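You operate a simulated robot arm through the tools that you are given. There is no shell and no other tool.

The job below is to be done with a simulated robot arm. You get a single attempt, and the scene is never put back.

## Task
Put things in order on the pantry worktop. At the end: the green peas tin is on the black drip tray; the soda carafe stands where the seasoning brush stood; the board scrubber stands where the green peas tin stood; the seasoning brush stands where the board scrubber stood; whatever was shut is shut again. Leave all else as you found it, and nothing knocked over. Set down upright: peas tin.

Only the result counts: the job must be done as asked and must still hold three seconds after the hand-in. Knocking over, shifting, dropping, spilling or breaking anything else fails it.

## Robot
A 7-joint arm with a two-finger gripper, fixed in place. Base frame: the origin is on the floor under the middle of its stand, x ahead of it, y to its left, z up. Lengths are in mm, angles in rad, forces in N, time in s.
With the tool pointing down near the work surface it reaches from about 340 to 720 mm from the base axis. Its first joint turns from -1.152 to 1.152 rad. Payload 2.45 kg.
Tool frame: the origin (TCP) lies between the finger pads and is the grasp point; the fingertips stand 26 mm ahead of it; z points along the fingers, y is the line along which they close. The gripper opens to 96 mm; its body begins 69 mm behind the TCP.
Orientation is that of the tool frame in the base frame, as a unit quaternion [x, y, z, w]. With the fingers straight down and closing along the base's y, the tool's x points along the base's -x, its y along +y and its z along -z.

## Interface
- The arm moves only by the tool servo_tool. Its argument "plan" is a list of rows, each a list of 7 numbers: the shift along the tool's x, y, z in units of 30 mm (1.0 is 30 mm), then the turn, a rotation vector about the tool's x, y, z in units of 5 degrees (1.0 is 5 degrees), then the finger opening in mm, from 0 to 96. In form: [[dx, dy, dz, wx, wy, wz, claw], ...]. A call has 1 to 20 rows; each row shifts and turns the commanded pose from where the row before left it, along the tool's axes as they then stand. A call with a number of a shift or a turn outside -1 to 1 is refused whole. A row lasts 0.2 s, in which the tool goes at most 50 mm and 0.15 rad; a call with a longer step from one row to the next is refused whole, and so is a gripper value outside its range. A pose out of reach is approached as far as the arm can. The call stops where the force on the tool passes 40 N (or 10 N more than at its start, if that is more) or the arm is blocked; 0.2 s more then pass. The fingers move at their own pace (about 50 mm/s each) and stop on an object; they squeeze with about 34 N. The grip force told is the motor's: it shows also when the fingers shut on nothing. Time passes only in rows, and 0.2 s behind the last, so rows that do not move let the fingers close. It gives the time, the measured TCP pose, the force on the tool (base axes), the opening and the grip force at its end, in the units of the frame above (readings bear some noise), with the torque about the TCP (base axes, N m) and any sound that the robot's microphone picked up.
- Cameras (640 x 400 px; columns grow to the right, rows downward): "scene" is fixed at [152.8, -387.3, 1434.6]; the picture's right is [0.84, -0.54, 0.00], its down [-0.26, -0.41, -0.87] and it looks along [0.47, 0.74, -0.49] (base axes); focal length 345 px, centre (320, 200). "wrist" rides on the gripper at [82, 3, -98] in the tool frame; the picture's right is [-0.04, 1.00, 0.00], its down [-0.73, -0.03, -0.68] and it looks along [-0.68, -0.03, 0.73] (tool axes); focal length 256 px, centre (320, 200). There is no depth. A picture from a camera that has moved, and an enlarged one, comes with that camera's place and axes in the base frame and with its lens. The place of the scene camera against the robot may be out by one fixed shift of up to 12 mm in any direction.
- capture(camera): a new picture of that camera. The clock stands still meanwhile.
- inspect(camera, box): a new picture of the part [left, top, right, bottom] of that camera's present view, enlarged. The clock stands still meanwhile.
- job_done(): hands the job in; it is judged then, once.

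Nothing tells you positions but the pictures and the camera data. Unless the task says otherwise, let go and move clear before handing in.

The tools are called after "Emit:" by a JSON object that holds its "api" and its "payload". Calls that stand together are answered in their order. servo_tool: Moves the arm, as the interface text tells. Its arguments: {"type":"object","properties":{"plan":{"type":"array","items":{"type":"array","items":{"type":"number"}}}},"required":["plan"]} The other tools are called the same way: capture (camera) takes a picture; inspect (camera, box) takes an enlarged picture of a part of a camera's view; job_done () hands the job in.

At the start:

```text
t: 0.0
tool_pos: [334.6, 91.5, 1202.3]
tool_rot: [0.0, 1.0, 0.0, 0.0]
force: [0.1, -0.1, -0.6]
moment: [0.01, 0.03, 0.02]
opening: 95.8
grasp_force: 0.0
```

scene: 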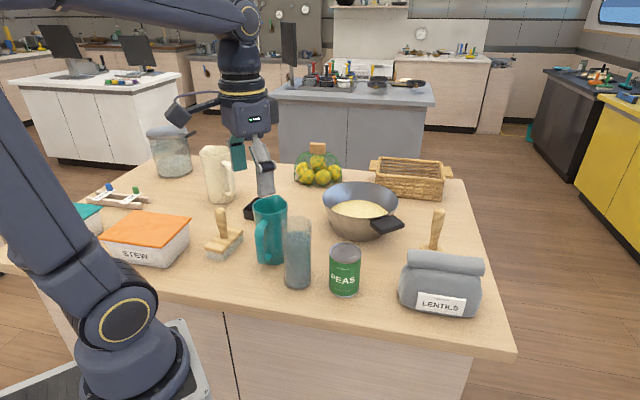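
wrist: 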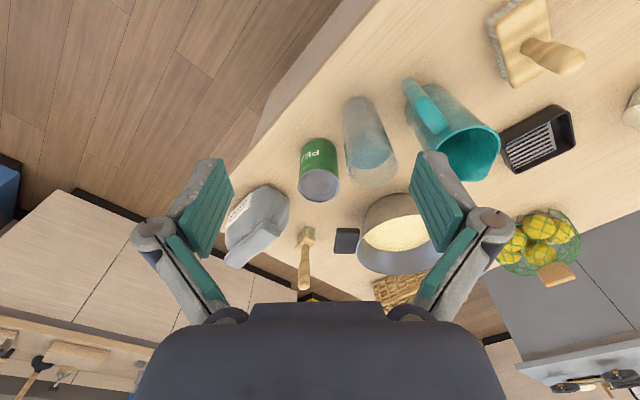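

I see a worktop with a peas tin, a glass carafe, a teal pitcher, a brush or scrubber with a wooden handle near the stew box, another handled brush behind the lentils bag, and a black drip tray. I'll enlarge the pictures to tell the objects apart before moving.

Emit:
{"api": "inspect", "payload": {"camera": "scene", "box": [190, 180, 350, 300]}}

Emit:
{"api": "inspect", "payload": {"camera": "scene", "box": [340, 180, 500, 330]}}

Emit:
{"api": "inspect", "payload": {"camera": "scene", "box": [60, 110, 260, 280]}}

Emit:
{"api": "inspect", "payload": {"camera": "wrist", "box": [200, 60, 480, 300]}}

Emit:
{"api": "inspect", "payload": {"camera": "wrist", "box": [380, 0, 640, 200]}}

```text
3.33 times, centred on (270, 240) of scene
camera zoom: at [152.8, -387.3, 1434.6], right [0.84, -0.54, 0.0], down [-0.26, -0.41, -0.87], along [0.47, 0.74, -0.49], focal length 1150 px, centre (487, 67)
```

zoom: 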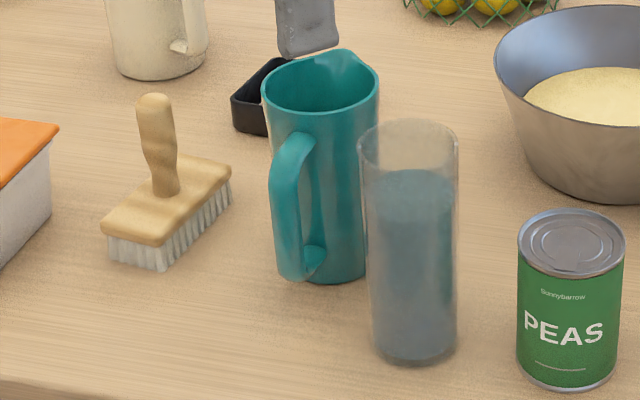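

```text
2.67 times, centred on (420, 255) of scene
camera zoom: at [152.8, -387.3, 1434.6], right [0.84, -0.54, 0.0], down [-0.26, -0.41, -0.87], along [0.47, 0.74, -0.49], focal length 920 px, centre (53, 53)
```

zoom: 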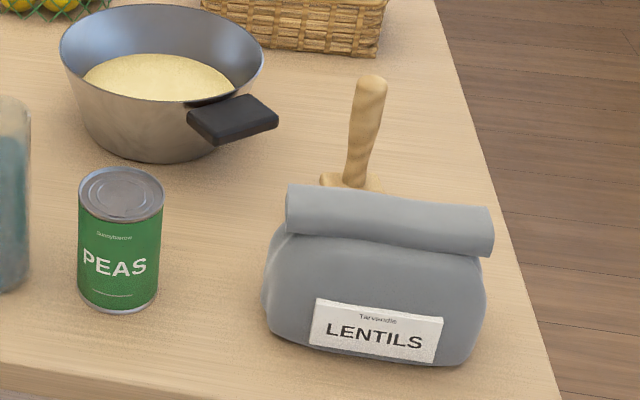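

```text
2.35 times, centred on (160, 195) of scene
camera zoom: at [152.8, -387.3, 1434.6], right [0.84, -0.54, 0.0], down [-0.26, -0.41, -0.87], along [0.47, 0.74, -0.49], focal length 812 px, centre (696, 212)
```

zoom: 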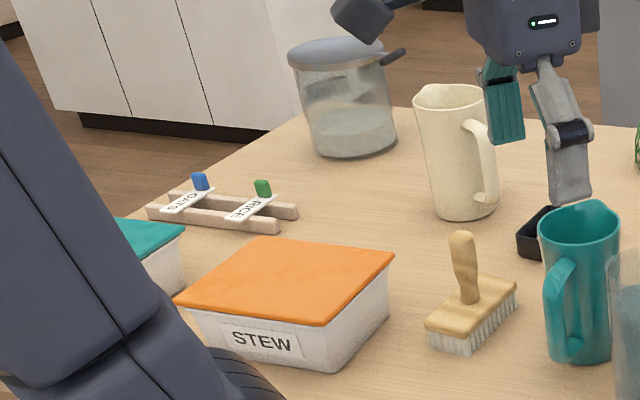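

```text
1.67 times, centred on (340, 180) of wrist
camera zoom: at [250.1, 92.7, 1299.5], right [0.04, 1.0, 0.0], down [0.73, -0.03, 0.68], along [0.68, -0.03, -0.73], focal length 427 px, centre (287, 233)
```

zoom: 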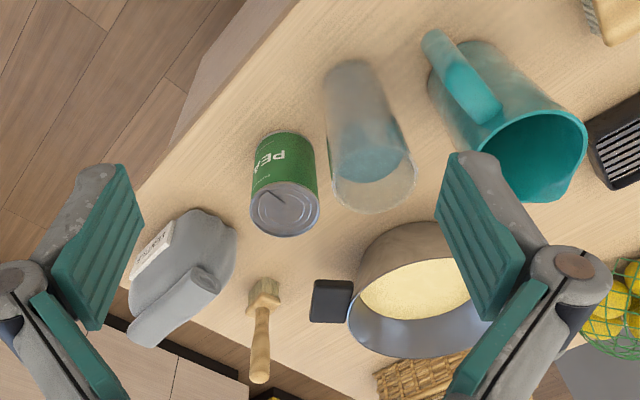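

```text
2.00 times, centred on (510, 100) of wrist
camera zoom: at [250.1, 92.7, 1299.5], right [0.04, 1.0, 0.0], down [0.73, -0.03, 0.68], along [0.68, -0.03, -0.73], focal length 512 px, centre (-60, 400)
```

zoom: 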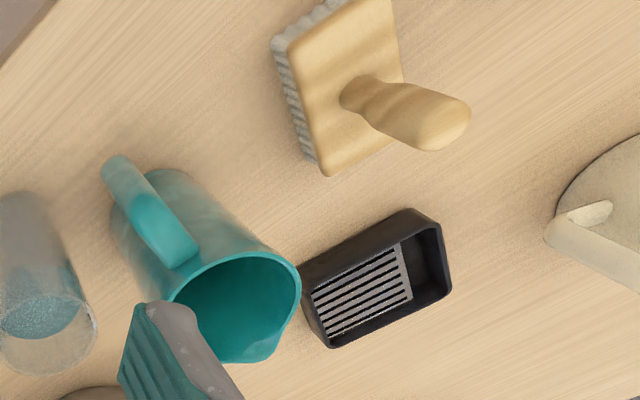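

The tall glass cylinder with pale liquid looks like the carafe. The block brush near the stew box looks like the board scrubber, and the one behind the lentils like the seasoning brush. The worktop appears to be at about z=868. I'll move at a safe height for closer views.

Emit:
{"api": "servo_tool", "payload": {"plan": [[-1, -0.5, 0, 0, 0, 0, 96], [-1, -0.5, 0, 0, 0, 0, 96], [-1, -0.5, 0, 0, 0, 0, 96], [-1, -0.5, 0, 0, 0, 0, 96], [0, 0, 0, 0, 0, 0, 96]]}}

Emit:
{"api": "capture", "payload": {"camera": "wrist"}}

Emit:
{"api": "inspect", "payload": {"camera": "wrist", "box": [200, 80, 440, 230]}}

Emit:
{"api": "capture", "payload": {"camera": "scene"}}

```text
t: 1.2
tool_pos: [453.8, 30.9, 1201.6]
tool_rot: [0.0, 1.0, 0.0, 0.0]
force: [0.6, 0.1, -0.7]
moment: [-0.02, 0.0, 0.02]
opening: 95.8
grasp_force: 0.1
```

```text
taken
camera wrist: at [370.9, 32.5, 1299.0], right [0.04, 1.0, 0.0], down [0.73, -0.03, 0.68], along [0.68, -0.03, -0.73], focal length 256 px, centre (320, 200)
```

wrist: 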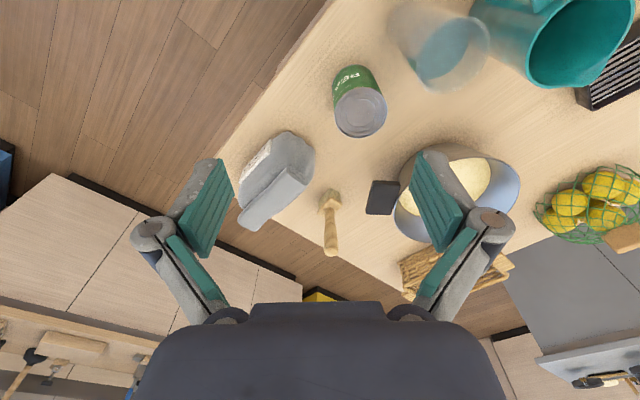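

```text
2.67 times, centred on (320, 155) of wrist
camera zoom: at [370.9, 32.5, 1299.0], right [0.04, 1.0, 0.0], down [0.73, -0.03, 0.68], along [0.68, -0.03, -0.73], focal length 683 px, centre (320, 320)
```

zoom: 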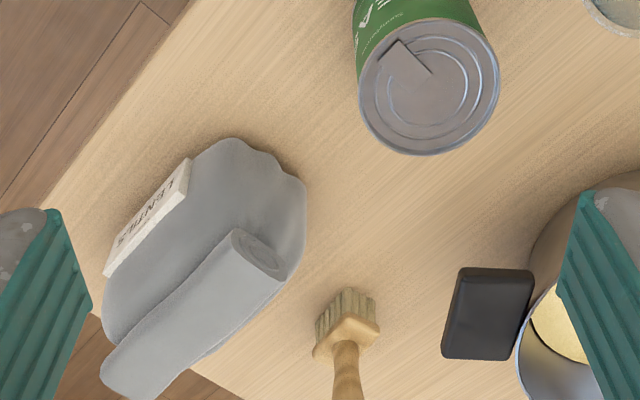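

```text
taken
```

scene: 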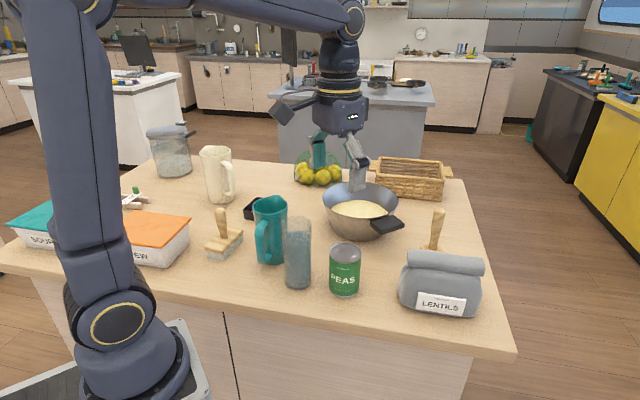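

The second brush, behind the lentils, is a small round one standing on its bristles at roughly (750, 40). Next I want a good view of the drip tray, scrubber and jugs from the left side.

Emit:
{"api": "servo_tool", "payload": {"plan": [[0.38, 1, 0, 0, 0, 0, 96], [0.38, 1, 0, 0, 0, 0, 96], [0.38, 1, 0, 0, 0, 0, 96], [0.38, 1, 0, 0, 0, 0, 96], [0.38, 1, 0, 0, 0, 0, 96], [0.38, 1, 0, 0, 0, 0, 96], [0.38, 1, 0, 0, 0, 0, 96], [0.38, 1, 0, 0, 0, 0, 96], [0.38, 1, 0, 0, 0, 0, 96], [0, 0, 0, 0, 0, -1, 96], [0, 0, 0, 0, 0, -1, 96], [0, 0, 0, 0, 0, -1, 96], [0, 0, 0, 0, 0, -1, 96], [0, 0, 0, 0, 0, -1, 96], [0, 0, 0, 0, 0, -1, 96], [0, 0, 0, 0, 0, -1, 96], [0, 0, 0, 0, 0, -1, 96], [0, 0, 0, 0, 0, -1, 96], [0, 0, 0, 0, 0, 0, 96]]}}

Emit:
{"api": "capture", "payload": {"camera": "wrist"}}

Emit:
{"api": "inspect", "payload": {"camera": "wrist", "box": [200, 0, 440, 150]}}

Emit:
{"api": "capture", "payload": {"camera": "scene"}}

```text
t: 5.2
tool_pos: [350.8, 301.1, 1202.0]
tool_rot: [-0.383, 0.924, 0.0, -0.001]
force: [-0.3, -0.2, 0.4]
moment: [0.0, -0.02, 0.01]
opening: 96.0
grasp_force: 0.0
```

```text
taken
camera wrist: at [289.2, 244.1, 1299.8], right [-0.68, 0.73, 0.0], down [0.54, 0.5, 0.68], along [0.5, 0.46, -0.73], focal length 256 px, centre (320, 200)
```

wrist: 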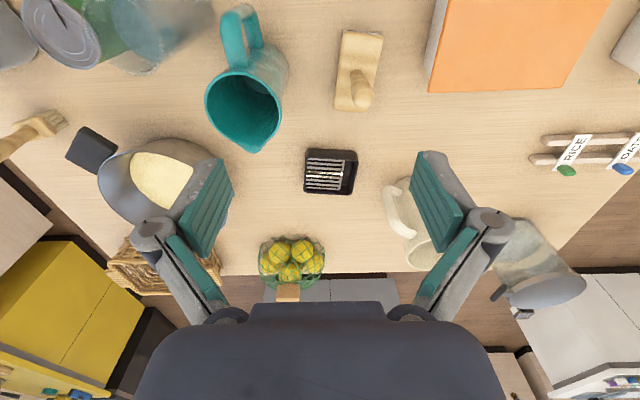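

```text
2.67 times, centred on (320, 75) of wrist
camera zoom: at [289.2, 244.1, 1299.8], right [-0.68, 0.73, 0.0], down [0.54, 0.5, 0.68], along [0.5, 0.46, -0.73], focal length 683 px, centre (320, 533)
```

zoom: 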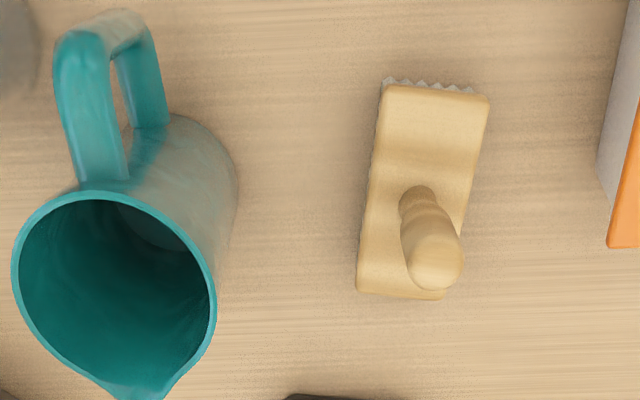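

```text
taken
```

scene: 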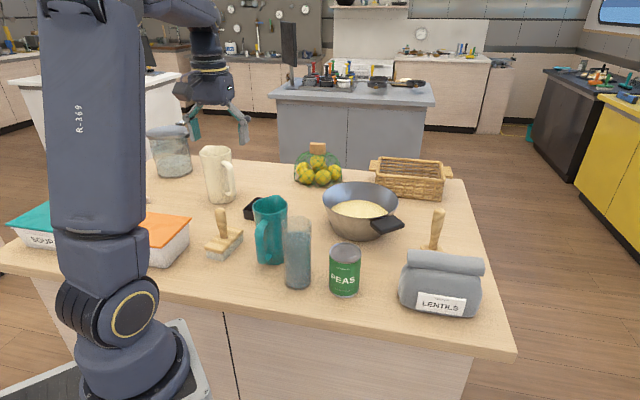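

The teal jug is empty, so the clear glass vessel with liquid is the soda carafe. I'll zoom in on the tray to measure it.

Emit:
{"api": "inspect", "payload": {"camera": "wrist", "box": [290, 135, 370, 205]}}

Emit:
{"api": "inspect", "payload": {"camera": "wrist", "box": [360, 120, 540, 300]}}

Emit:
{"api": "inspect", "payload": {"camera": "wrist", "box": [0, 0, 220, 140]}}

```text
5.71 times, centred on (330, 170) of wrist
camera zoom: at [289.2, 244.1, 1299.8], right [-0.68, 0.73, 0.0], down [0.54, 0.5, 0.68], along [0.5, 0.46, -0.73], focal length 1463 px, centre (263, 371)
```

zoom: 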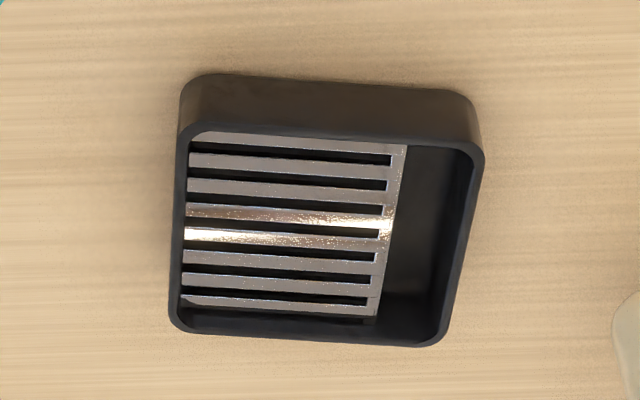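

```text
2.22 times, centred on (450, 210) of wrist
camera zoom: at [289.2, 244.1, 1299.8], right [-0.68, 0.73, 0.0], down [0.54, 0.5, 0.68], along [0.5, 0.46, -0.73], focal length 569 px, centre (31, 178)
```

zoom: 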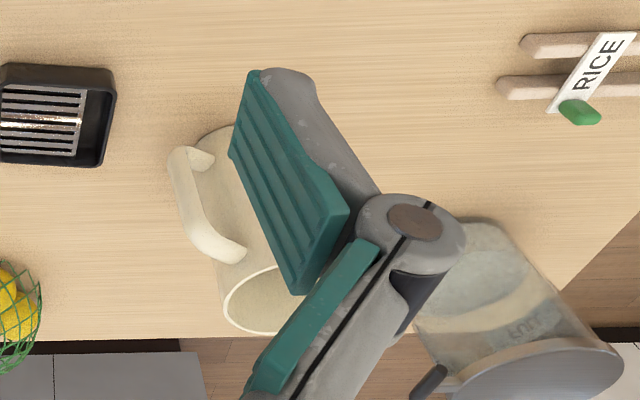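

```text
2.86 times, centred on (110, 70) of wrist
camera zoom: at [289.2, 244.1, 1299.8], right [-0.68, 0.73, 0.0], down [0.54, 0.5, 0.68], along [0.5, 0.46, -0.73], focal length 731 px, centre (920, 571)
```

zoom: 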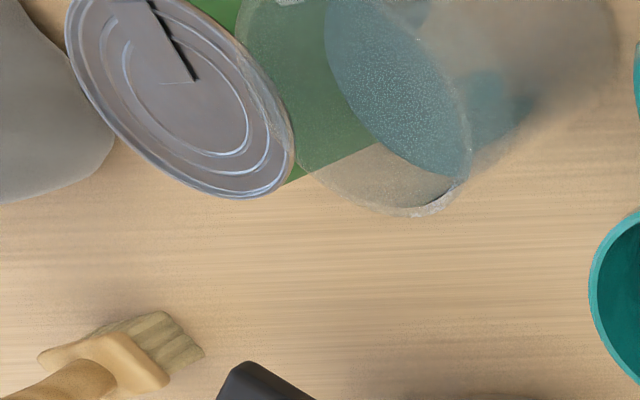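

The tray is an open box about 97 × 81 mm with its rim about 30 mm up, centred near (506, 469). Next I'll take a close look at the tin and carafe from lower down.

Emit:
{"api": "servo_tool", "payload": {"plan": [[0, 0, 0, 0, 0, 1, 96], [0, 0, 0, 0, 0, 1, 96], [0, 0, 0, 0, 0, 1, 96], [0, 0, 0, 0, 0, 1, 96], [0, 0, 0, 0, 0, 1, 96], [0, 0, 0, 0, 0, 1, 96], [0, 0, 0, 0, 0, 1, 96], [0, 0, 0, 0, 0, 1, 96], [0, 0, 0, 0, 0, 1, 96], [-0.06, -0.917, 0.3, 0, 0, 0, 96], [-0.06, -0.917, 0.3, 0, 0, 0, 96], [-0.06, -0.917, 0.3, 0, 0, 0, 96], [-0.06, -0.917, 0.3, 0, 0, 0, 96], [-0.06, -0.917, 0.3, 0, 0, 0, 96], [-0.06, -0.917, 0.3, 0, 0, 0, 96], [-0.06, -0.917, 0.3, 0, 0, 0, 96], [-0.06, -0.917, 0.3, 0, 0, 0, 96], [0, 0, 0, 0, 0, 0, 96]]}}

Emit:
{"api": "capture", "payload": {"camera": "wrist"}}

Emit:
{"api": "inspect", "payload": {"camera": "wrist", "box": [240, 100, 480, 250]}}

Emit:
{"api": "capture", "payload": {"camera": "scene"}}

```text
t: 9.0
tool_pos: [365.2, 80.9, 1128.3]
tool_rot: [0.0, 1.0, -0.001, -0.001]
force: [0.3, -1.0, -0.7]
moment: [-0.02, 0.0, 0.0]
opening: 96.1
grasp_force: 0.1
```

```text
taken
camera wrist: at [282.6, 82.5, 1226.5], right [0.04, 1.0, 0.0], down [0.73, -0.03, 0.68], along [0.68, -0.03, -0.73], focal length 256 px, centre (320, 200)
```

wrist: 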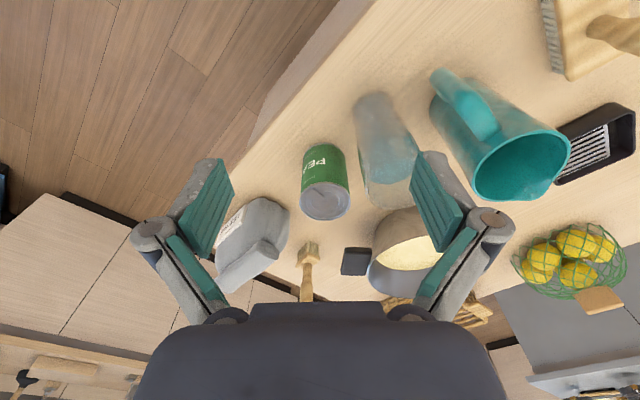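

```text
2.67 times, centred on (360, 175) of wrist
camera zoom: at [282.6, 82.5, 1226.5], right [0.04, 1.0, 0.0], down [0.73, -0.03, 0.68], along [0.68, -0.03, -0.73], focal length 683 px, centre (213, 267)
```

zoom: 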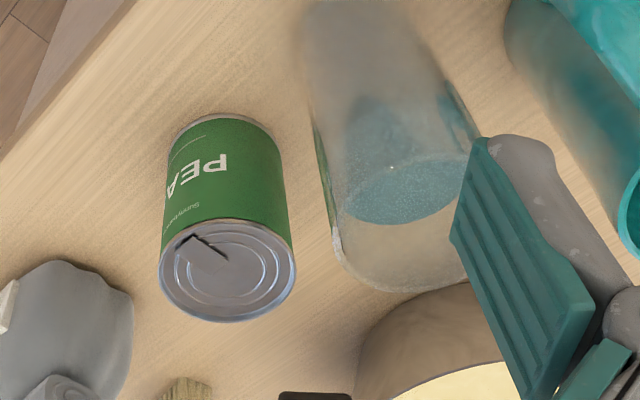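

```text
taken
```

scene: 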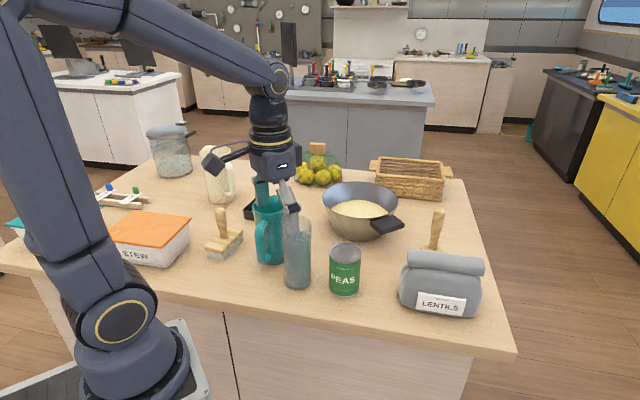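

The worktop now comes out at z≈883, and the tin is about 69 mm across and 95 mm tall, centred near (517, 80). I need exact tin and tray sizes, so I'll zoom in on the lid from here.

Emit:
{"api": "inspect", "payload": {"camera": "wrist", "box": [292, 137, 360, 227]}}

Emit:
{"api": "inspect", "payload": {"camera": "scene", "box": [320, 235, 370, 305]}}

Emit:
{"api": "inspect", "payload": {"camera": "scene", "box": [180, 130, 320, 220]}}

Emit:
{"api": "inspect", "payload": {"camera": "wrist", "box": [540, 90, 640, 190]}}

```text
4.44 times, centred on (326, 182) of wrist
camera zoom: at [282.6, 82.5, 1226.5], right [0.04, 1.0, 0.0], down [0.73, -0.03, 0.68], along [0.68, -0.03, -0.73], focal length 1138 px, centre (293, 280)
```

zoom: 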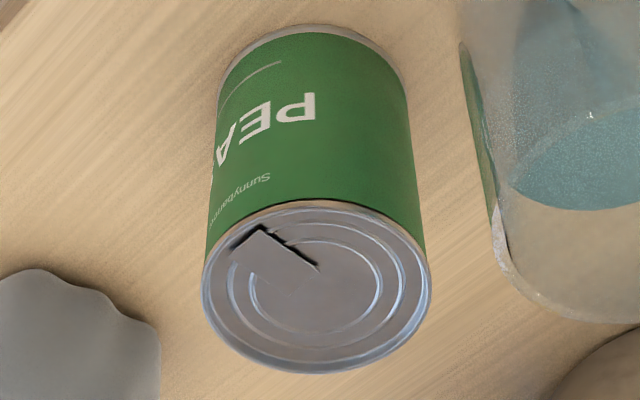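

```text
5.71 times, centred on (345, 270) of scene
camera zoom: at [152.8, -387.3, 1434.6], right [0.84, -0.54, 0.0], down [-0.26, -0.41, -0.87], along [0.47, 0.74, -0.49], focal length 1971 px, centre (177, -200)
```

zoom: 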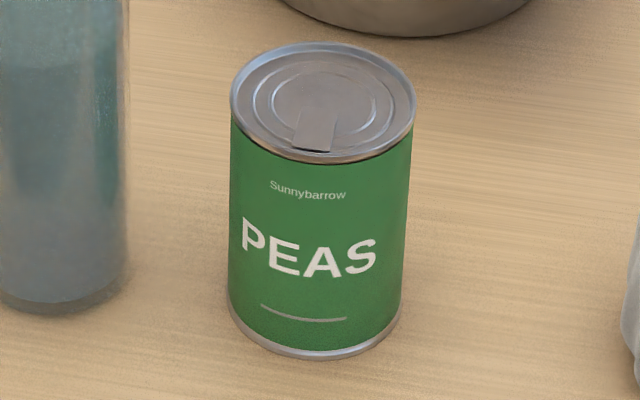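

```text
4.44 times, centred on (250, 175) of scene
camera zoom: at [152.8, -387.3, 1434.6], right [0.84, -0.54, 0.0], down [-0.26, -0.41, -0.87], along [0.47, 0.74, -0.49], focal length 1533 px, centre (631, 311)
```

zoom: 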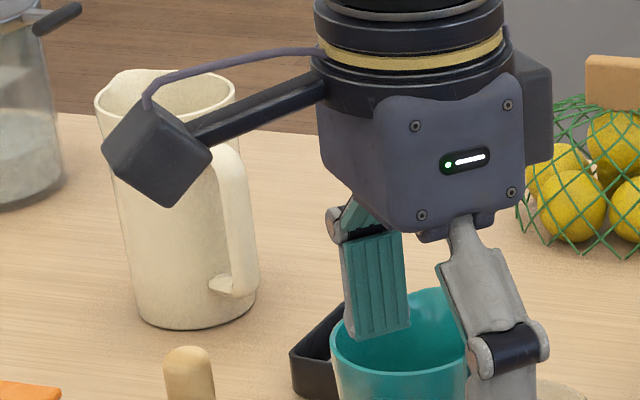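

```text
4.00 times, centred on (590, 140) of wrist
camera zoom: at [282.6, 82.5, 1226.5], right [0.04, 1.0, 0.0], down [0.73, -0.03, 0.68], along [0.68, -0.03, -0.73], focal length 1024 px, centre (-760, 440)
```

zoom: 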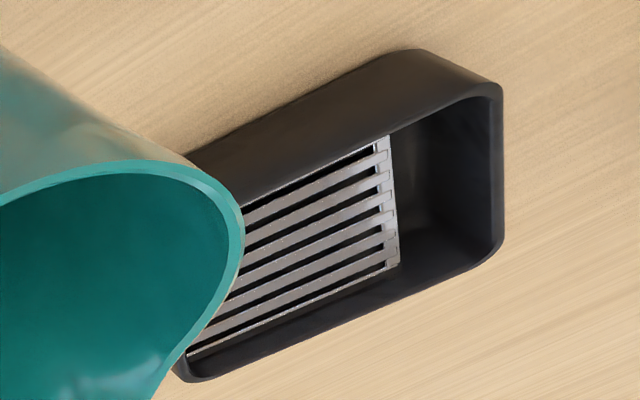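

The tin's lid rim measures 68.7 mm. Now I'll look closely at the tray, since the fit inside it looks tight.

Emit:
{"api": "servo_tool", "payload": {"plan": [[0, 0.97, 0, 0, 0, 0, 96], [0, 0.97, 0, 0, 0, 0, 96], [0, 0.97, 0, 0, 0, 0, 96], [0, 0.97, 0, 0, 0, 0, 96], [0, 0.97, 0, 0, 0, 0, 96], [0, 0.97, 0, 0, 0, 0, 96], [0, 0.97, 0, 0, 0, 0, 96], [0, 0.97, 0, 0, 0, 0, 96], [-0.2, 0.97, 0, 0, 0, 0, 96], [0, 0, 0.12, 0, 0, -1, 96], [0, 0, 0.12, 0, 0, -1, 96], [0, 0, 0.12, 0, 0, -1, 96], [0, 0, 0.12, 0, 0, -1, 96], [0, 0, 0.12, 0, 0, -1, 96], [0, 0, 0.12, 0, 0, -1, 96], [0, 0, 0.12, 0, 0, -1, 96], [0, 0, 0.12, 0, 0, -1, 96], [0, 0, 0.12, 0, 0, -1, 96], [0, 0, 0, 0, 0, 0, 96]]}}

Emit:
{"api": "capture", "payload": {"camera": "wrist"}}

Emit:
{"api": "inspect", "payload": {"camera": "wrist", "box": [280, 150, 380, 220]}}

```text
t: 13.0
tool_pos: [371.4, 341.9, 1096.7]
tool_rot: [-0.384, 0.923, 0.0, 0.001]
force: [0.2, -0.2, 0.7]
moment: [0.01, 0.02, -0.02]
opening: 95.8
grasp_force: 0.1
```

```text
taken
camera wrist: at [309.7, 285.6, 1195.0], right [-0.68, 0.73, 0.0], down [0.54, 0.5, 0.68], along [0.5, 0.46, -0.73], focal length 256 px, centre (320, 200)
```

wrist: 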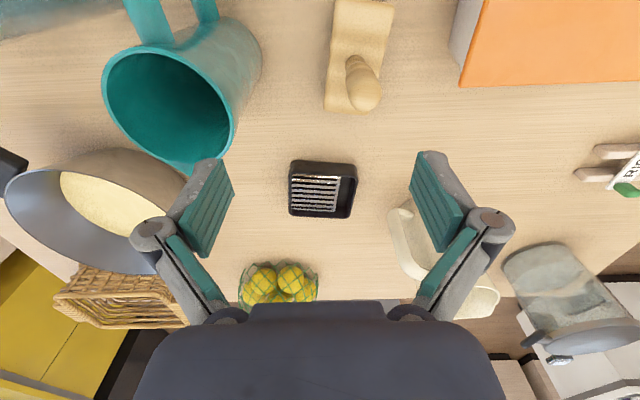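

```text
5.71 times, centred on (330, 185) of wrist
camera zoom: at [309.7, 285.6, 1195.0], right [-0.68, 0.73, 0.0], down [0.54, 0.5, 0.68], along [0.5, 0.46, -0.73], focal length 1463 px, centre (263, 286)
```

zoom: 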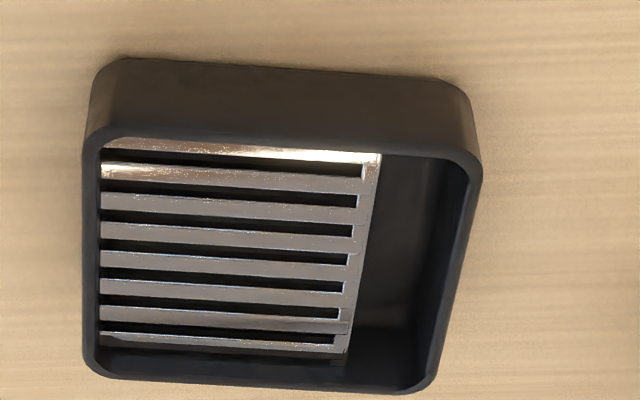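

The tray is 98 × 86 mm outside and about 90 × 78 mm inside. Its grate sits at z≈902 and the rim at z≈913, so the tin fits and the centre is near (498, 463). Now I'll move above the tin with a 15° yaw so the camera and knuckles keep clear of the carafe.

Emit:
{"api": "servo_tool", "payload": {"plan": [[0, 0, -1, 0, 0, 0, 96], [0, 0, 0, 0, 0, 1, 96], [0, 0, 0, 0, 0, 1, 96], [0, 0, 0, 0, 0, 1, 96], [0, 0, 0, 0, 0, 1, 96], [0, 0, 0, 0, 0, 1, 96], [0, 0, 0, 0, 0, 1, 96], [-0.24, -0.97, 0, 0, 0, 0, 96], [-0.24, -0.97, 0, 0, 0, 0, 96], [-0.24, -0.97, 0, 0, 0, 0, 96], [-0.24, -0.97, 0, 0, 0, 0, 96], [-0.24, -0.97, 0, 0, 0, 0, 96], [-0.24, -0.97, 0, 0, 0, 0, 96], [-0.24, -0.97, 0, 0, 0, 0, 96], [-0.24, -0.97, 0, 0, 0, 0, 96], [-0.24, -0.97, 0, 0, 0, 0, 96], [-0.24, -0.97, 0, 0, 0, 0, 96], [0, 0, 0.7, 0, 0, 0, 96], [0, 0, 0.7, 0, 0, 0, 96], [0, 0, 0, 0, 0, 0, 96]]}}

Emit:
{"api": "capture", "payload": {"camera": "wrist"}}

Emit:
{"api": "capture", "payload": {"camera": "scene"}}

```text
t: 17.2
tool_pos: [516.0, 80.0, 1085.4]
tool_rot: [-0.13, 0.991, 0.0, 0.0]
force: [0.3, 0.5, -0.5]
moment: [-0.02, -0.02, 0.04]
opening: 96.1
grasp_force: 0.0
```

```text
taken
camera wrist: at [434.6, 60.5, 1183.1], right [-0.22, 0.98, 0.0], down [0.72, 0.16, 0.68], along [0.66, 0.15, -0.73], focal length 256 px, centre (320, 200)
```

wrist: 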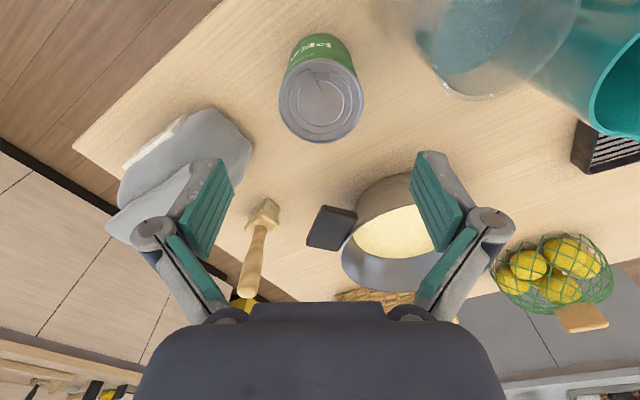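

```text
taken
```

scene: 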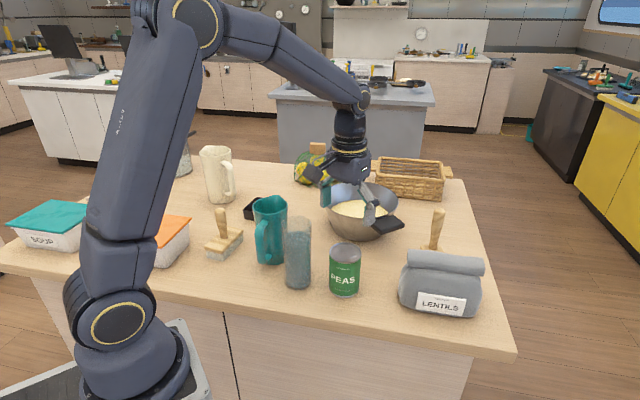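

The tool is centred above the tin, whose lid is at about (516, 80). I'll lower to z≈965 and check clearance before closing.

Emit:
{"api": "servo_tool", "payload": {"plan": [[0, 0, 0.8, 0, 0, 0, 96], [0, 0, 0.8, 0, 0, 0, 96], [0, 0, 0.8, 0, 0, 0, 96], [0, 0, 0.8, 0, 0, 0, 96], [0, 0, 0.8, 0, 0, 0, 96], [0, 0, 0, 0, 0, 0, 96]]}}

Emit:
{"api": "inspect", "payload": {"camera": "scene", "box": [240, 130, 440, 310]}}

Emit:
{"api": "capture", "payload": {"camera": "wrist"}}

```text
t: 18.6
tool_pos: [516.9, 78.7, 964.2]
tool_rot: [-0.131, 0.991, 0.0, 0.001]
force: [-0.7, -0.6, 0.9]
moment: [0.05, -0.02, -0.05]
opening: 96.0
grasp_force: 0.2
```

```text
2.22 times, centred on (340, 220) of scene
camera zoom: at [152.9, -387.3, 1434.6], right [0.84, -0.54, 0.0], down [-0.26, -0.41, -0.87], along [0.47, 0.74, -0.49], focal length 766 px, centre (276, 156)
```

zoom: 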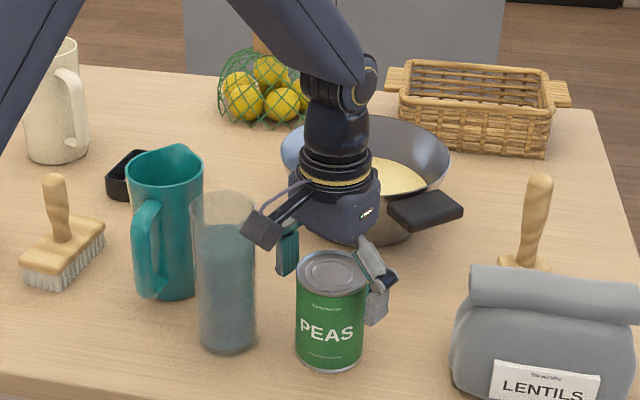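

```text
taken
camera wrist: at [434.9, 60.5, 1062.8], right [-0.22, 0.98, 0.0], down [0.72, 0.16, 0.68], along [0.66, 0.15, -0.73], focal length 256 px, centre (320, 200)
```

wrist: 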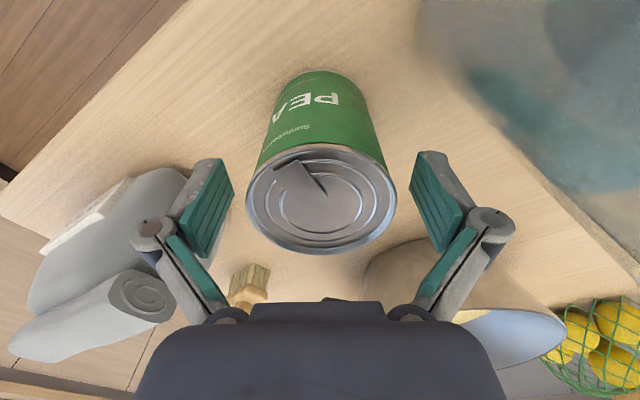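

The tin is well centred between the fingers, with clear space to the carafe. I'll close the gripper on it and lift.

Emit:
{"api": "servo_tool", "payload": {"plan": [[0, 0, 0, 0, 0, 0, 60], [0, 0, 0, 0, 0, 0, 60], [0, 0, 0, 0, 0, 0, 60], [0, 0, 0, 0, 0, 0, 60]]}}

Emit:
{"api": "capture", "payload": {"camera": "wrist"}}

```text
t: 19.6
tool_pos: [516.2, 79.1, 963.9]
tool_rot: [-0.131, 0.991, 0.0, 0.001]
force: [-1.3, 0.8, 1.8]
moment: [0.07, 0.07, 0.03]
opening: 68.4
grasp_force: 34.0
```

```text
taken
camera wrist: at [434.9, 60.7, 1063.3], right [-0.22, 0.98, 0.0], down [0.72, 0.16, 0.68], along [0.66, 0.15, -0.73], focal length 256 px, centre (320, 200)
```

wrist: 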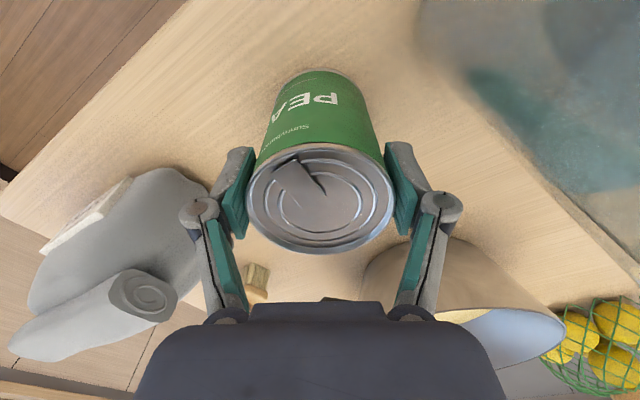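

The tin is gripped at an opening of 68.4 mm. I'll lift it straight up and turn toward the tray.

Emit:
{"api": "servo_tool", "payload": {"plan": [[0, 0, -0.3, 0, 0, 0, 60], [0, 0, -0.7, 0, 0, 0, 60], [0, 0, -1, 0, 0, 0, 60], [0, 0, -1, 0, 0, 0, 60], [0, 0, -1, 0, 0, 0, 60], [0, 0, -1, 0, 0, 0, 60], [0, 0, -1, 0, 0, 0, 60], [0, 0, -0.9, 0, 0, 0, 60], [0, 0, 0, 0, 0, -1, 60], [0, 0, 0, 0, 0, -1, 60], [0, 0, 0, 0, 0, -1, 60], [0, 0, 0, 0, 0, -1, 60], [0, 0, 0, 0, 0, -1, 60], [0, 0, 0, 0, 0, 0, 60]]}}

Emit:
{"api": "capture", "payload": {"camera": "scene"}}

Emit:
{"api": "capture", "payload": {"camera": "wrist"}}

```text
t: 22.6
tool_pos: [517.3, 80.0, 1173.0]
tool_rot: [-0.343, 0.94, 0.0, -0.001]
force: [0.2, 0.3, -4.5]
moment: [0.01, -0.01, -0.01]
opening: 68.5
grasp_force: 34.0
```

```text
taken
```

scene: 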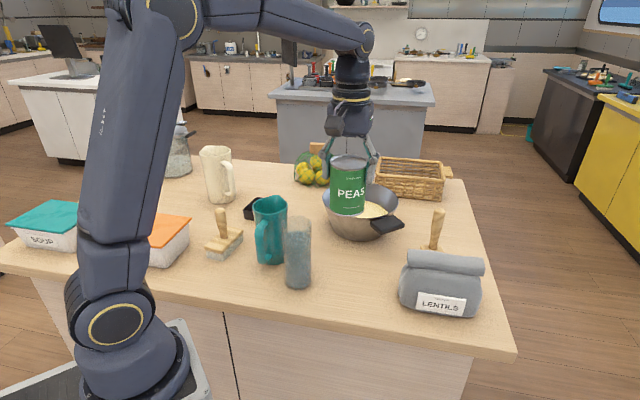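

```text
taken
camera wrist: at [449.7, 28.6, 1270.3], right [-0.61, 0.79, 0.0], down [0.58, 0.45, 0.68], along [0.54, 0.42, -0.73], focal length 256 px, centre (320, 200)
```

wrist: 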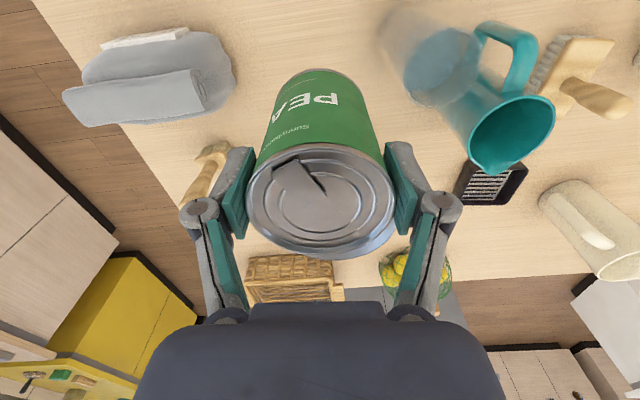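

The tin lifted cleanly and weighs about 0.46 kg. Now I'll carry it across to above the tray at this height.

Emit:
{"api": "servo_tool", "payload": {"plan": [[-0.552, 0.7136, 0, 0, 0, 0, 60], [-0.552, 0.7136, 0, 0, 0, 0, 60], [-0.552, 0.7136, 0, 0, 0, 0, 60], [-0.552, 0.7136, 0, 0, 0, 0, 60], [-0.552, 0.7136, 0, 0, 0, 0, 60], [-0.552, 0.7136, 0, 0, 0, 0, 60], [-0.552, 0.7136, 0, 0, 0, 0, 60], [-0.552, 0.7136, 0, 0, 0, 0, 60], [-0.552, 0.7136, 0, 0, 0, 0, 60], [-0.552, 0.7136, 0, 0, 0, 0, 60], [-0.552, 0.7136, 0, 0, 0, 0, 60], [-0.552, 0.7136, 0, 0, 0, 0, 60], [-0.552, 0.7136, 0, 0, 0, 0, 60], [-0.552, 0.7136, 0, 0, 0, 0, 60], [0, 0, 0, 0, 0, 0, 60]]}}

Emit:
{"api": "capture", "payload": {"camera": "scene"}}

Emit:
{"api": "capture", "payload": {"camera": "wrist"}}

```text
t: 25.8
tool_pos: [484.6, 430.2, 1159.3]
tool_rot: [-0.342, 0.94, 0.0, 0.0]
force: [0.2, -0.3, -2.6]
moment: [-0.01, 0.01, 0.02]
opening: 68.6
grasp_force: 34.0
out of reach, approached as far as the arm can: row 13, 14
```

```text
taken
```

scene: 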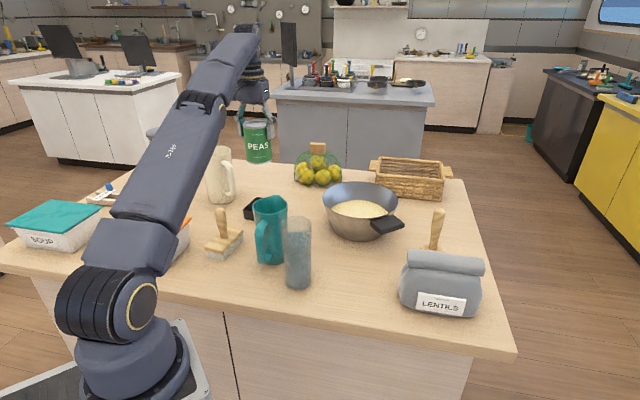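

```text
taken
camera wrist: at [417.2, 379.8, 1257.6], right [-0.61, 0.79, 0.0], down [0.58, 0.45, 0.68], along [0.54, 0.41, -0.73], focal length 256 px, centre (320, 200)
```

wrist: 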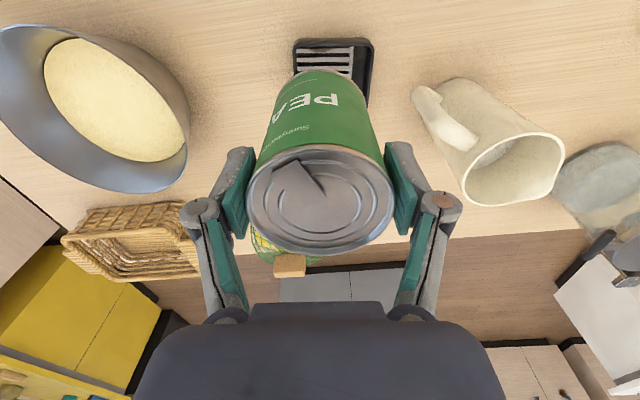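

At this height the tray is just beyond reach, because reach shrinks with height. Descending should bring it within reach, so I'll go down in steps and check the measured pose.

Emit:
{"api": "servo_tool", "payload": {"plan": [[0, 0, 1, 0, 0, 0, 60], [0, 0, 1, 0, 0, 0, 60], [0, 0, 1, 0, 0, 0, 60], [0, 0, 0.5, 0, 0, 0, 60], [0, 0, 0, 0, 0, 0, 60]]}}

Emit:
{"api": "capture", "payload": {"camera": "wrist"}}

```text
t: 27.0
tool_pos: [483.1, 430.4, 1053.5]
tool_rot: [-0.342, 0.94, -0.001, 0.0]
force: [0.7, -0.1, -3.5]
moment: [0.01, 0.0, 0.04]
opening: 68.3
grasp_force: 34.2
```

```text
taken
camera wrist: at [416.6, 379.6, 1151.8], right [-0.61, 0.79, 0.0], down [0.58, 0.45, 0.68], along [0.54, 0.41, -0.73], focal length 256 px, centre (320, 200)
```

wrist: 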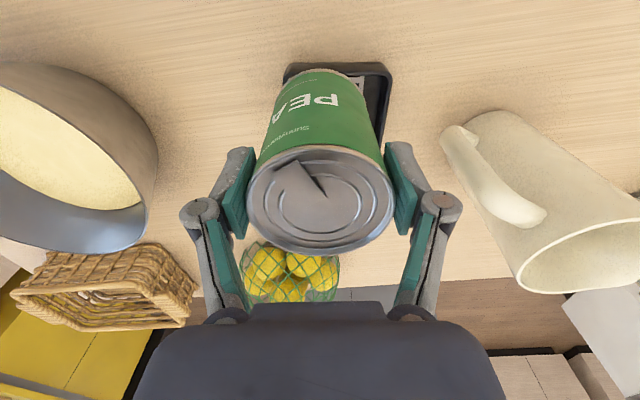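

The pose is reset to what was reached, so the tin is now at (483, 430, 1053). I'll move the remaining 33 mm outward and lower to just above the rim.

Emit:
{"api": "servo_tool", "payload": {"plan": [[-0.53, 0.165, 0, 0, 0, 0, 60], [-0.53, 0.165, 0, 0, 0, 0, 60], [0, 0, 0.6, 0, 0, 0, 60], [0, 0, 0.5, 0, 0, 0, 60], [0, 0, 0, 0, 0, 0, 60]]}}

Emit:
{"api": "capture", "payload": {"camera": "wrist"}}

Emit:
{"api": "inspect", "payload": {"camera": "scene", "box": [210, 140, 310, 230]}}

Emit:
{"api": "inspect", "payload": {"camera": "wrist", "box": [240, 50, 420, 180]}}

```text
t: 28.2
tool_pos: [502.2, 458.5, 1020.8]
tool_rot: [-0.342, 0.94, 0.0, 0.0]
force: [0.5, 0.3, -3.5]
moment: [-0.03, 0.02, 0.01]
opening: 68.5
grasp_force: 33.7
```

```text
taken
camera wrist: at [435.0, 407.8, 1119.4], right [-0.61, 0.79, 0.0], down [0.58, 0.45, 0.68], along [0.54, 0.41, -0.73], focal length 256 px, centre (320, 200)
```

wrist: 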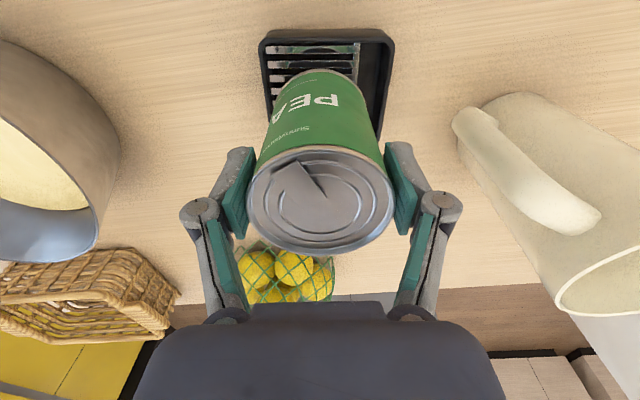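

```text
4.44 times, centred on (260, 185) of scene
camera zoom: at [152.9, -387.3, 1434.7], right [0.84, -0.54, 0.0], down [-0.26, -0.41, -0.87], along [0.47, 0.74, -0.49], focal length 1533 px, centre (587, 267)
```

zoom: 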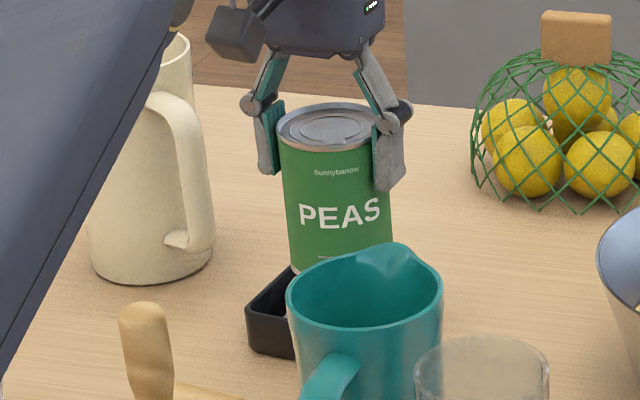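

```text
3.08 times, centred on (330, 115) of wrist
camera zoom: at [435.0, 407.8, 1119.4], right [-0.61, 0.79, 0.0], down [0.58, 0.45, 0.68], along [0.54, 0.41, -0.73], focal length 788 px, centre (289, 462)
```

zoom: 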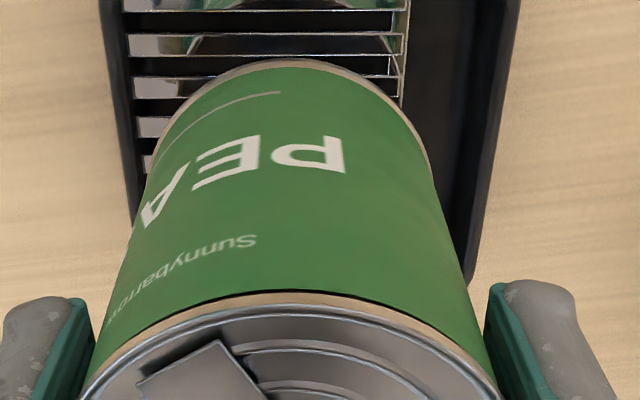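

I'll check the tin base against the tray more closely before lowering.

Emit:
{"api": "inspect", "payload": {"camera": "wrist", "box": [248, 15, 408, 115]}}

```text
4.00 times, centred on (328, 65) of wrist
camera zoom: at [435.0, 407.8, 1119.4], right [-0.61, 0.79, 0.0], down [0.58, 0.45, 0.68], along [0.54, 0.41, -0.73], focal length 1024 px, centre (288, 740)
```

zoom: 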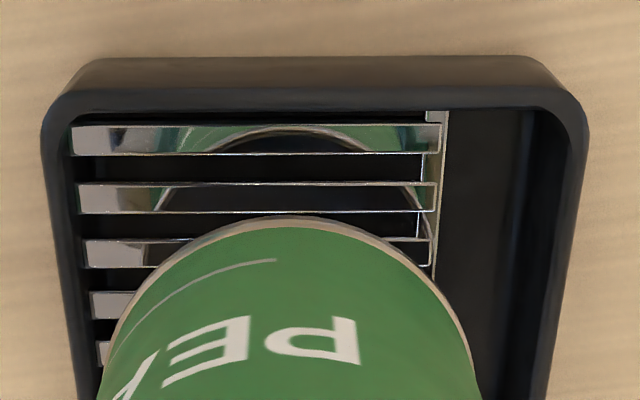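

The tin is about 2.5 mm too far out across the tray, while the offset along its length is fine. I'll correct that and lower to just above the grate.

Emit:
{"api": "servo_tool", "payload": {"plan": [[0.083, 0, 0, 0, 0, 0, 60], [0, 0, 0.5, 0, 0, 0, 60], [0, 0, 0.5, 0, 0, 0, 60], [0, 0, 0.1, 0, 0, 0, 60], [0, 0, 0, 0, 0, 0, 60]]}}

Emit:
{"api": "inspect", "payload": {"camera": "wrist", "box": [248, 15, 408, 115]}}

Emit:
{"api": "inspect", "payload": {"camera": "scene", "box": [210, 150, 310, 230]}}

```text
t: 29.4
tool_pos: [501.1, 457.5, 990.8]
tool_rot: [-0.342, 0.94, 0.0, 0.001]
force: [-5.1, -4.7, 19.4]
moment: [-0.46, 0.34, 0.02]
opening: 68.6
grasp_force: 33.3
```

```text
4.00 times, centred on (328, 65) of wrist
camera zoom: at [433.2, 406.2, 1088.8], right [-0.61, 0.79, 0.0], down [0.58, 0.45, 0.68], along [0.54, 0.42, -0.73], focal length 1024 px, centre (288, 740)
```

zoom: 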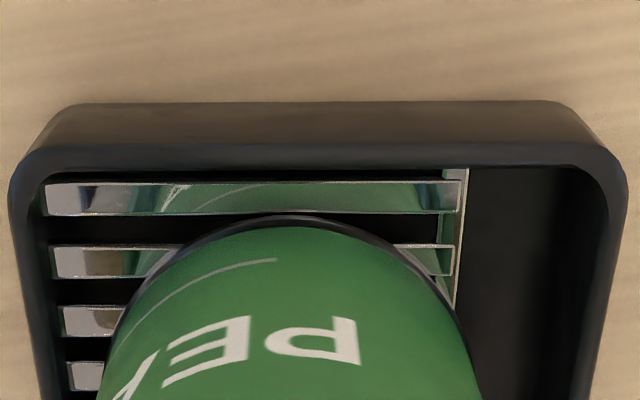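

```text
5.00 times, centred on (260, 190) of scene
camera zoom: at [152.4, -387.7, 1434.6], right [0.84, -0.54, 0.0], down [-0.26, -0.41, -0.87], along [0.47, 0.74, -0.49], focal length 1724 px, centre (620, 250)
```

zoom: 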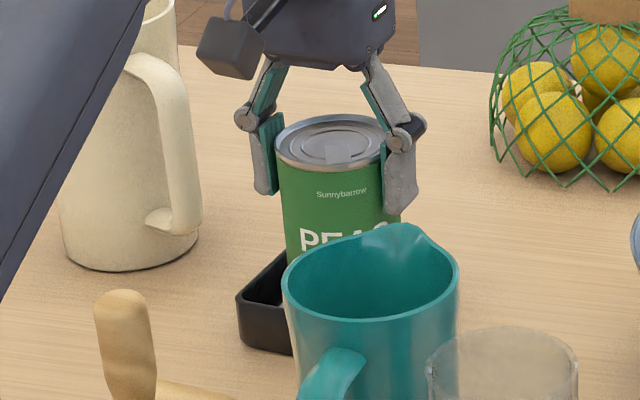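

The tin makes contact at TCP z≈991. The force is upward and the moment fits a contact under the tin's axis, so it is resting flat on the grate. I'll ease off the pressing, then open the fingers slightly.

Emit:
{"api": "servo_tool", "payload": {"plan": [[0, 0, -0.07, 0, 0, 0, 60], [0, 0, 0, 0, 0, 0, 60]]}}

Emit:
{"api": "inspect", "payload": {"camera": "wrist", "box": [228, 5, 428, 265]}}

```text
t: 30.0
tool_pos: [499.7, 458.6, 992.0]
tool_rot: [-0.342, 0.94, 0.001, 0.001]
force: [-0.8, 1.0, 11.3]
moment: [0.14, -0.08, 0.06]
opening: 68.4
grasp_force: 33.8
```

```text
1.54 times, centred on (328, 135) of wrist
camera zoom: at [433.4, 406.5, 1088.9], right [-0.61, 0.79, 0.0], down [0.58, 0.45, 0.68], along [0.54, 0.42, -0.73], focal length 394 px, centre (308, 300)
```

zoom: 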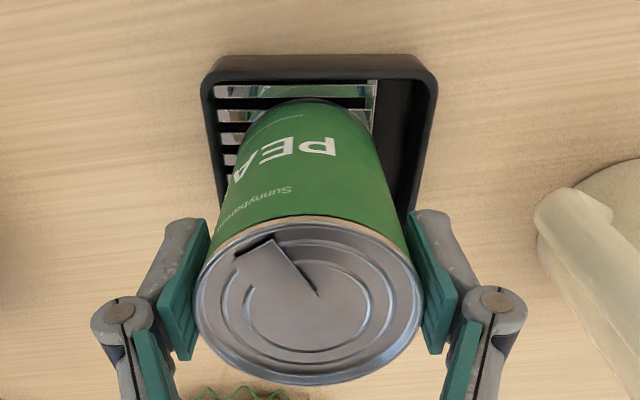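

The label line's reflection in the bars lines up with the tin's bottom edge, which confirms the tin is sitting on the grate. I'll release it and retreat upward.

Emit:
{"api": "servo_tool", "payload": {"plan": [[0, 0, -0.03, 0, 0, 0, 60], [0, 0, 0, 0, 0, 0, 70], [0, 0, 0, 0, 0, 0, 76], [0, 0, 0, 0, 0, 0, 84], [0, 0, 0, 0, 0, 0, 84]]}}

Emit:
{"api": "capture", "payload": {"camera": "wrist"}}

Emit:
{"api": "inspect", "payload": {"camera": "scene", "box": [210, 150, 310, 230]}}

```text
t: 31.2
tool_pos: [499.8, 457.6, 992.4]
tool_rot: [-0.342, 0.94, 0.0, 0.001]
force: [0.8, -0.1, 0.2]
moment: [0.04, 0.01, 0.0]
opening: 83.8
grasp_force: 0.2
```

```text
taken
camera wrist: at [433.3, 406.3, 1089.6], right [-0.61, 0.79, 0.0], down [0.58, 0.45, 0.68], along [0.54, 0.41, -0.73], focal length 256 px, centre (320, 200)
```

wrist: 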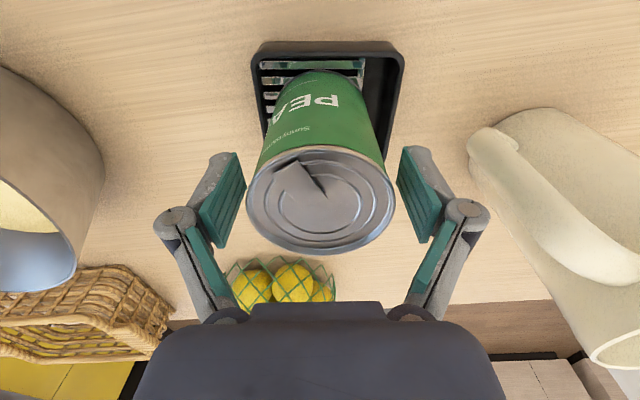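

```text
5.00 times, centred on (260, 190) of scene
camera zoom: at [152.8, -387.3, 1434.6], right [0.84, -0.54, 0.0], down [-0.26, -0.41, -0.87], along [0.47, 0.74, -0.49], focal length 1724 px, centre (620, 250)
```

zoom: 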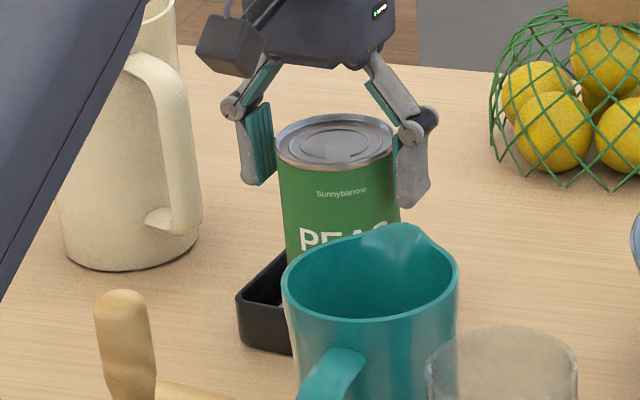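

The tin stands on the grate and did not move on release. I'll rise, retract, and go over to the board scrubber at roughly (338, 358).

Emit:
{"api": "servo_tool", "payload": {"plan": [[0, 0, -0.5, 0, 0, 0, 90], [0, 0, -0.8, 0, 0, 0, 90], [0, 0, -0.8, 0, 0, 0, 90], [0, 0, -0.73, 0, 0, 0, 90], [0, 0, 0, 0, 0, 1, 90], [0, 0, 0, 0, 0, 1, 90], [0, 0, 0, 0, 0, 1, 90], [0, 0, 0, 0, 0, 1, 80], [0, 0, 0, 0, 0, 1, 70], [0.867, -0.2586, -0.157, 0, 0, 0, 60], [0.867, -0.2586, -0.157, 0, 0, 0, 60], [0.867, -0.2586, -0.157, 0, 0, 0, 60], [0.867, -0.2586, -0.157, 0, 0, 0, 60], [0.867, -0.2586, -0.157, 0, 0, 0, 60], [0.867, -0.2586, -0.157, 0, 0, 0, 60], [0.867, -0.2586, -0.157, 0, 0, 0, 60], [0, 0, 0, 0, 0, 0, 60]]}}

Emit:
{"api": "capture", "payload": {"camera": "wrist"}}

Emit:
{"api": "capture", "payload": {"camera": "scene"}}

```text
t: 34.8
tool_pos: [337.7, 357.7, 1110.0]
tool_rot: [-0.13, 0.991, 0.0, 0.001]
force: [-0.6, -0.1, -0.4]
moment: [0.01, 0.0, -0.03]
opening: 60.1
grasp_force: 0.1
```

```text
taken
camera wrist: at [256.4, 338.0, 1207.5], right [-0.22, 0.98, 0.0], down [0.72, 0.16, 0.68], along [0.66, 0.15, -0.73], focal length 256 px, centre (320, 200)
```

wrist: 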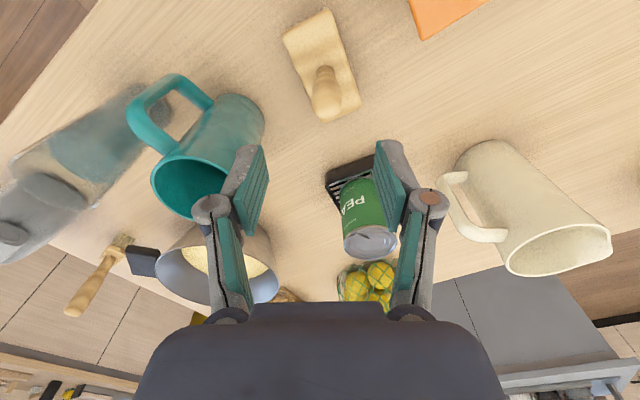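

```text
taken
```

scene: 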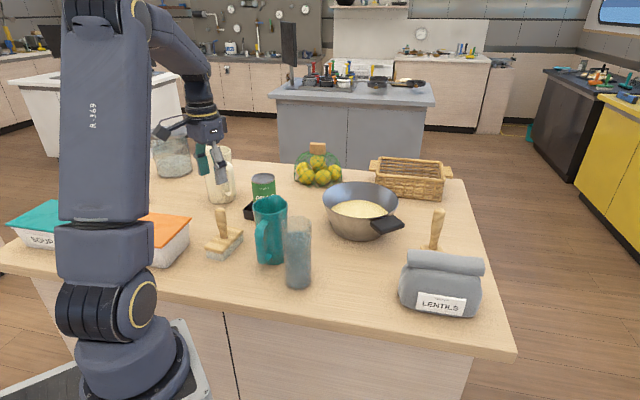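

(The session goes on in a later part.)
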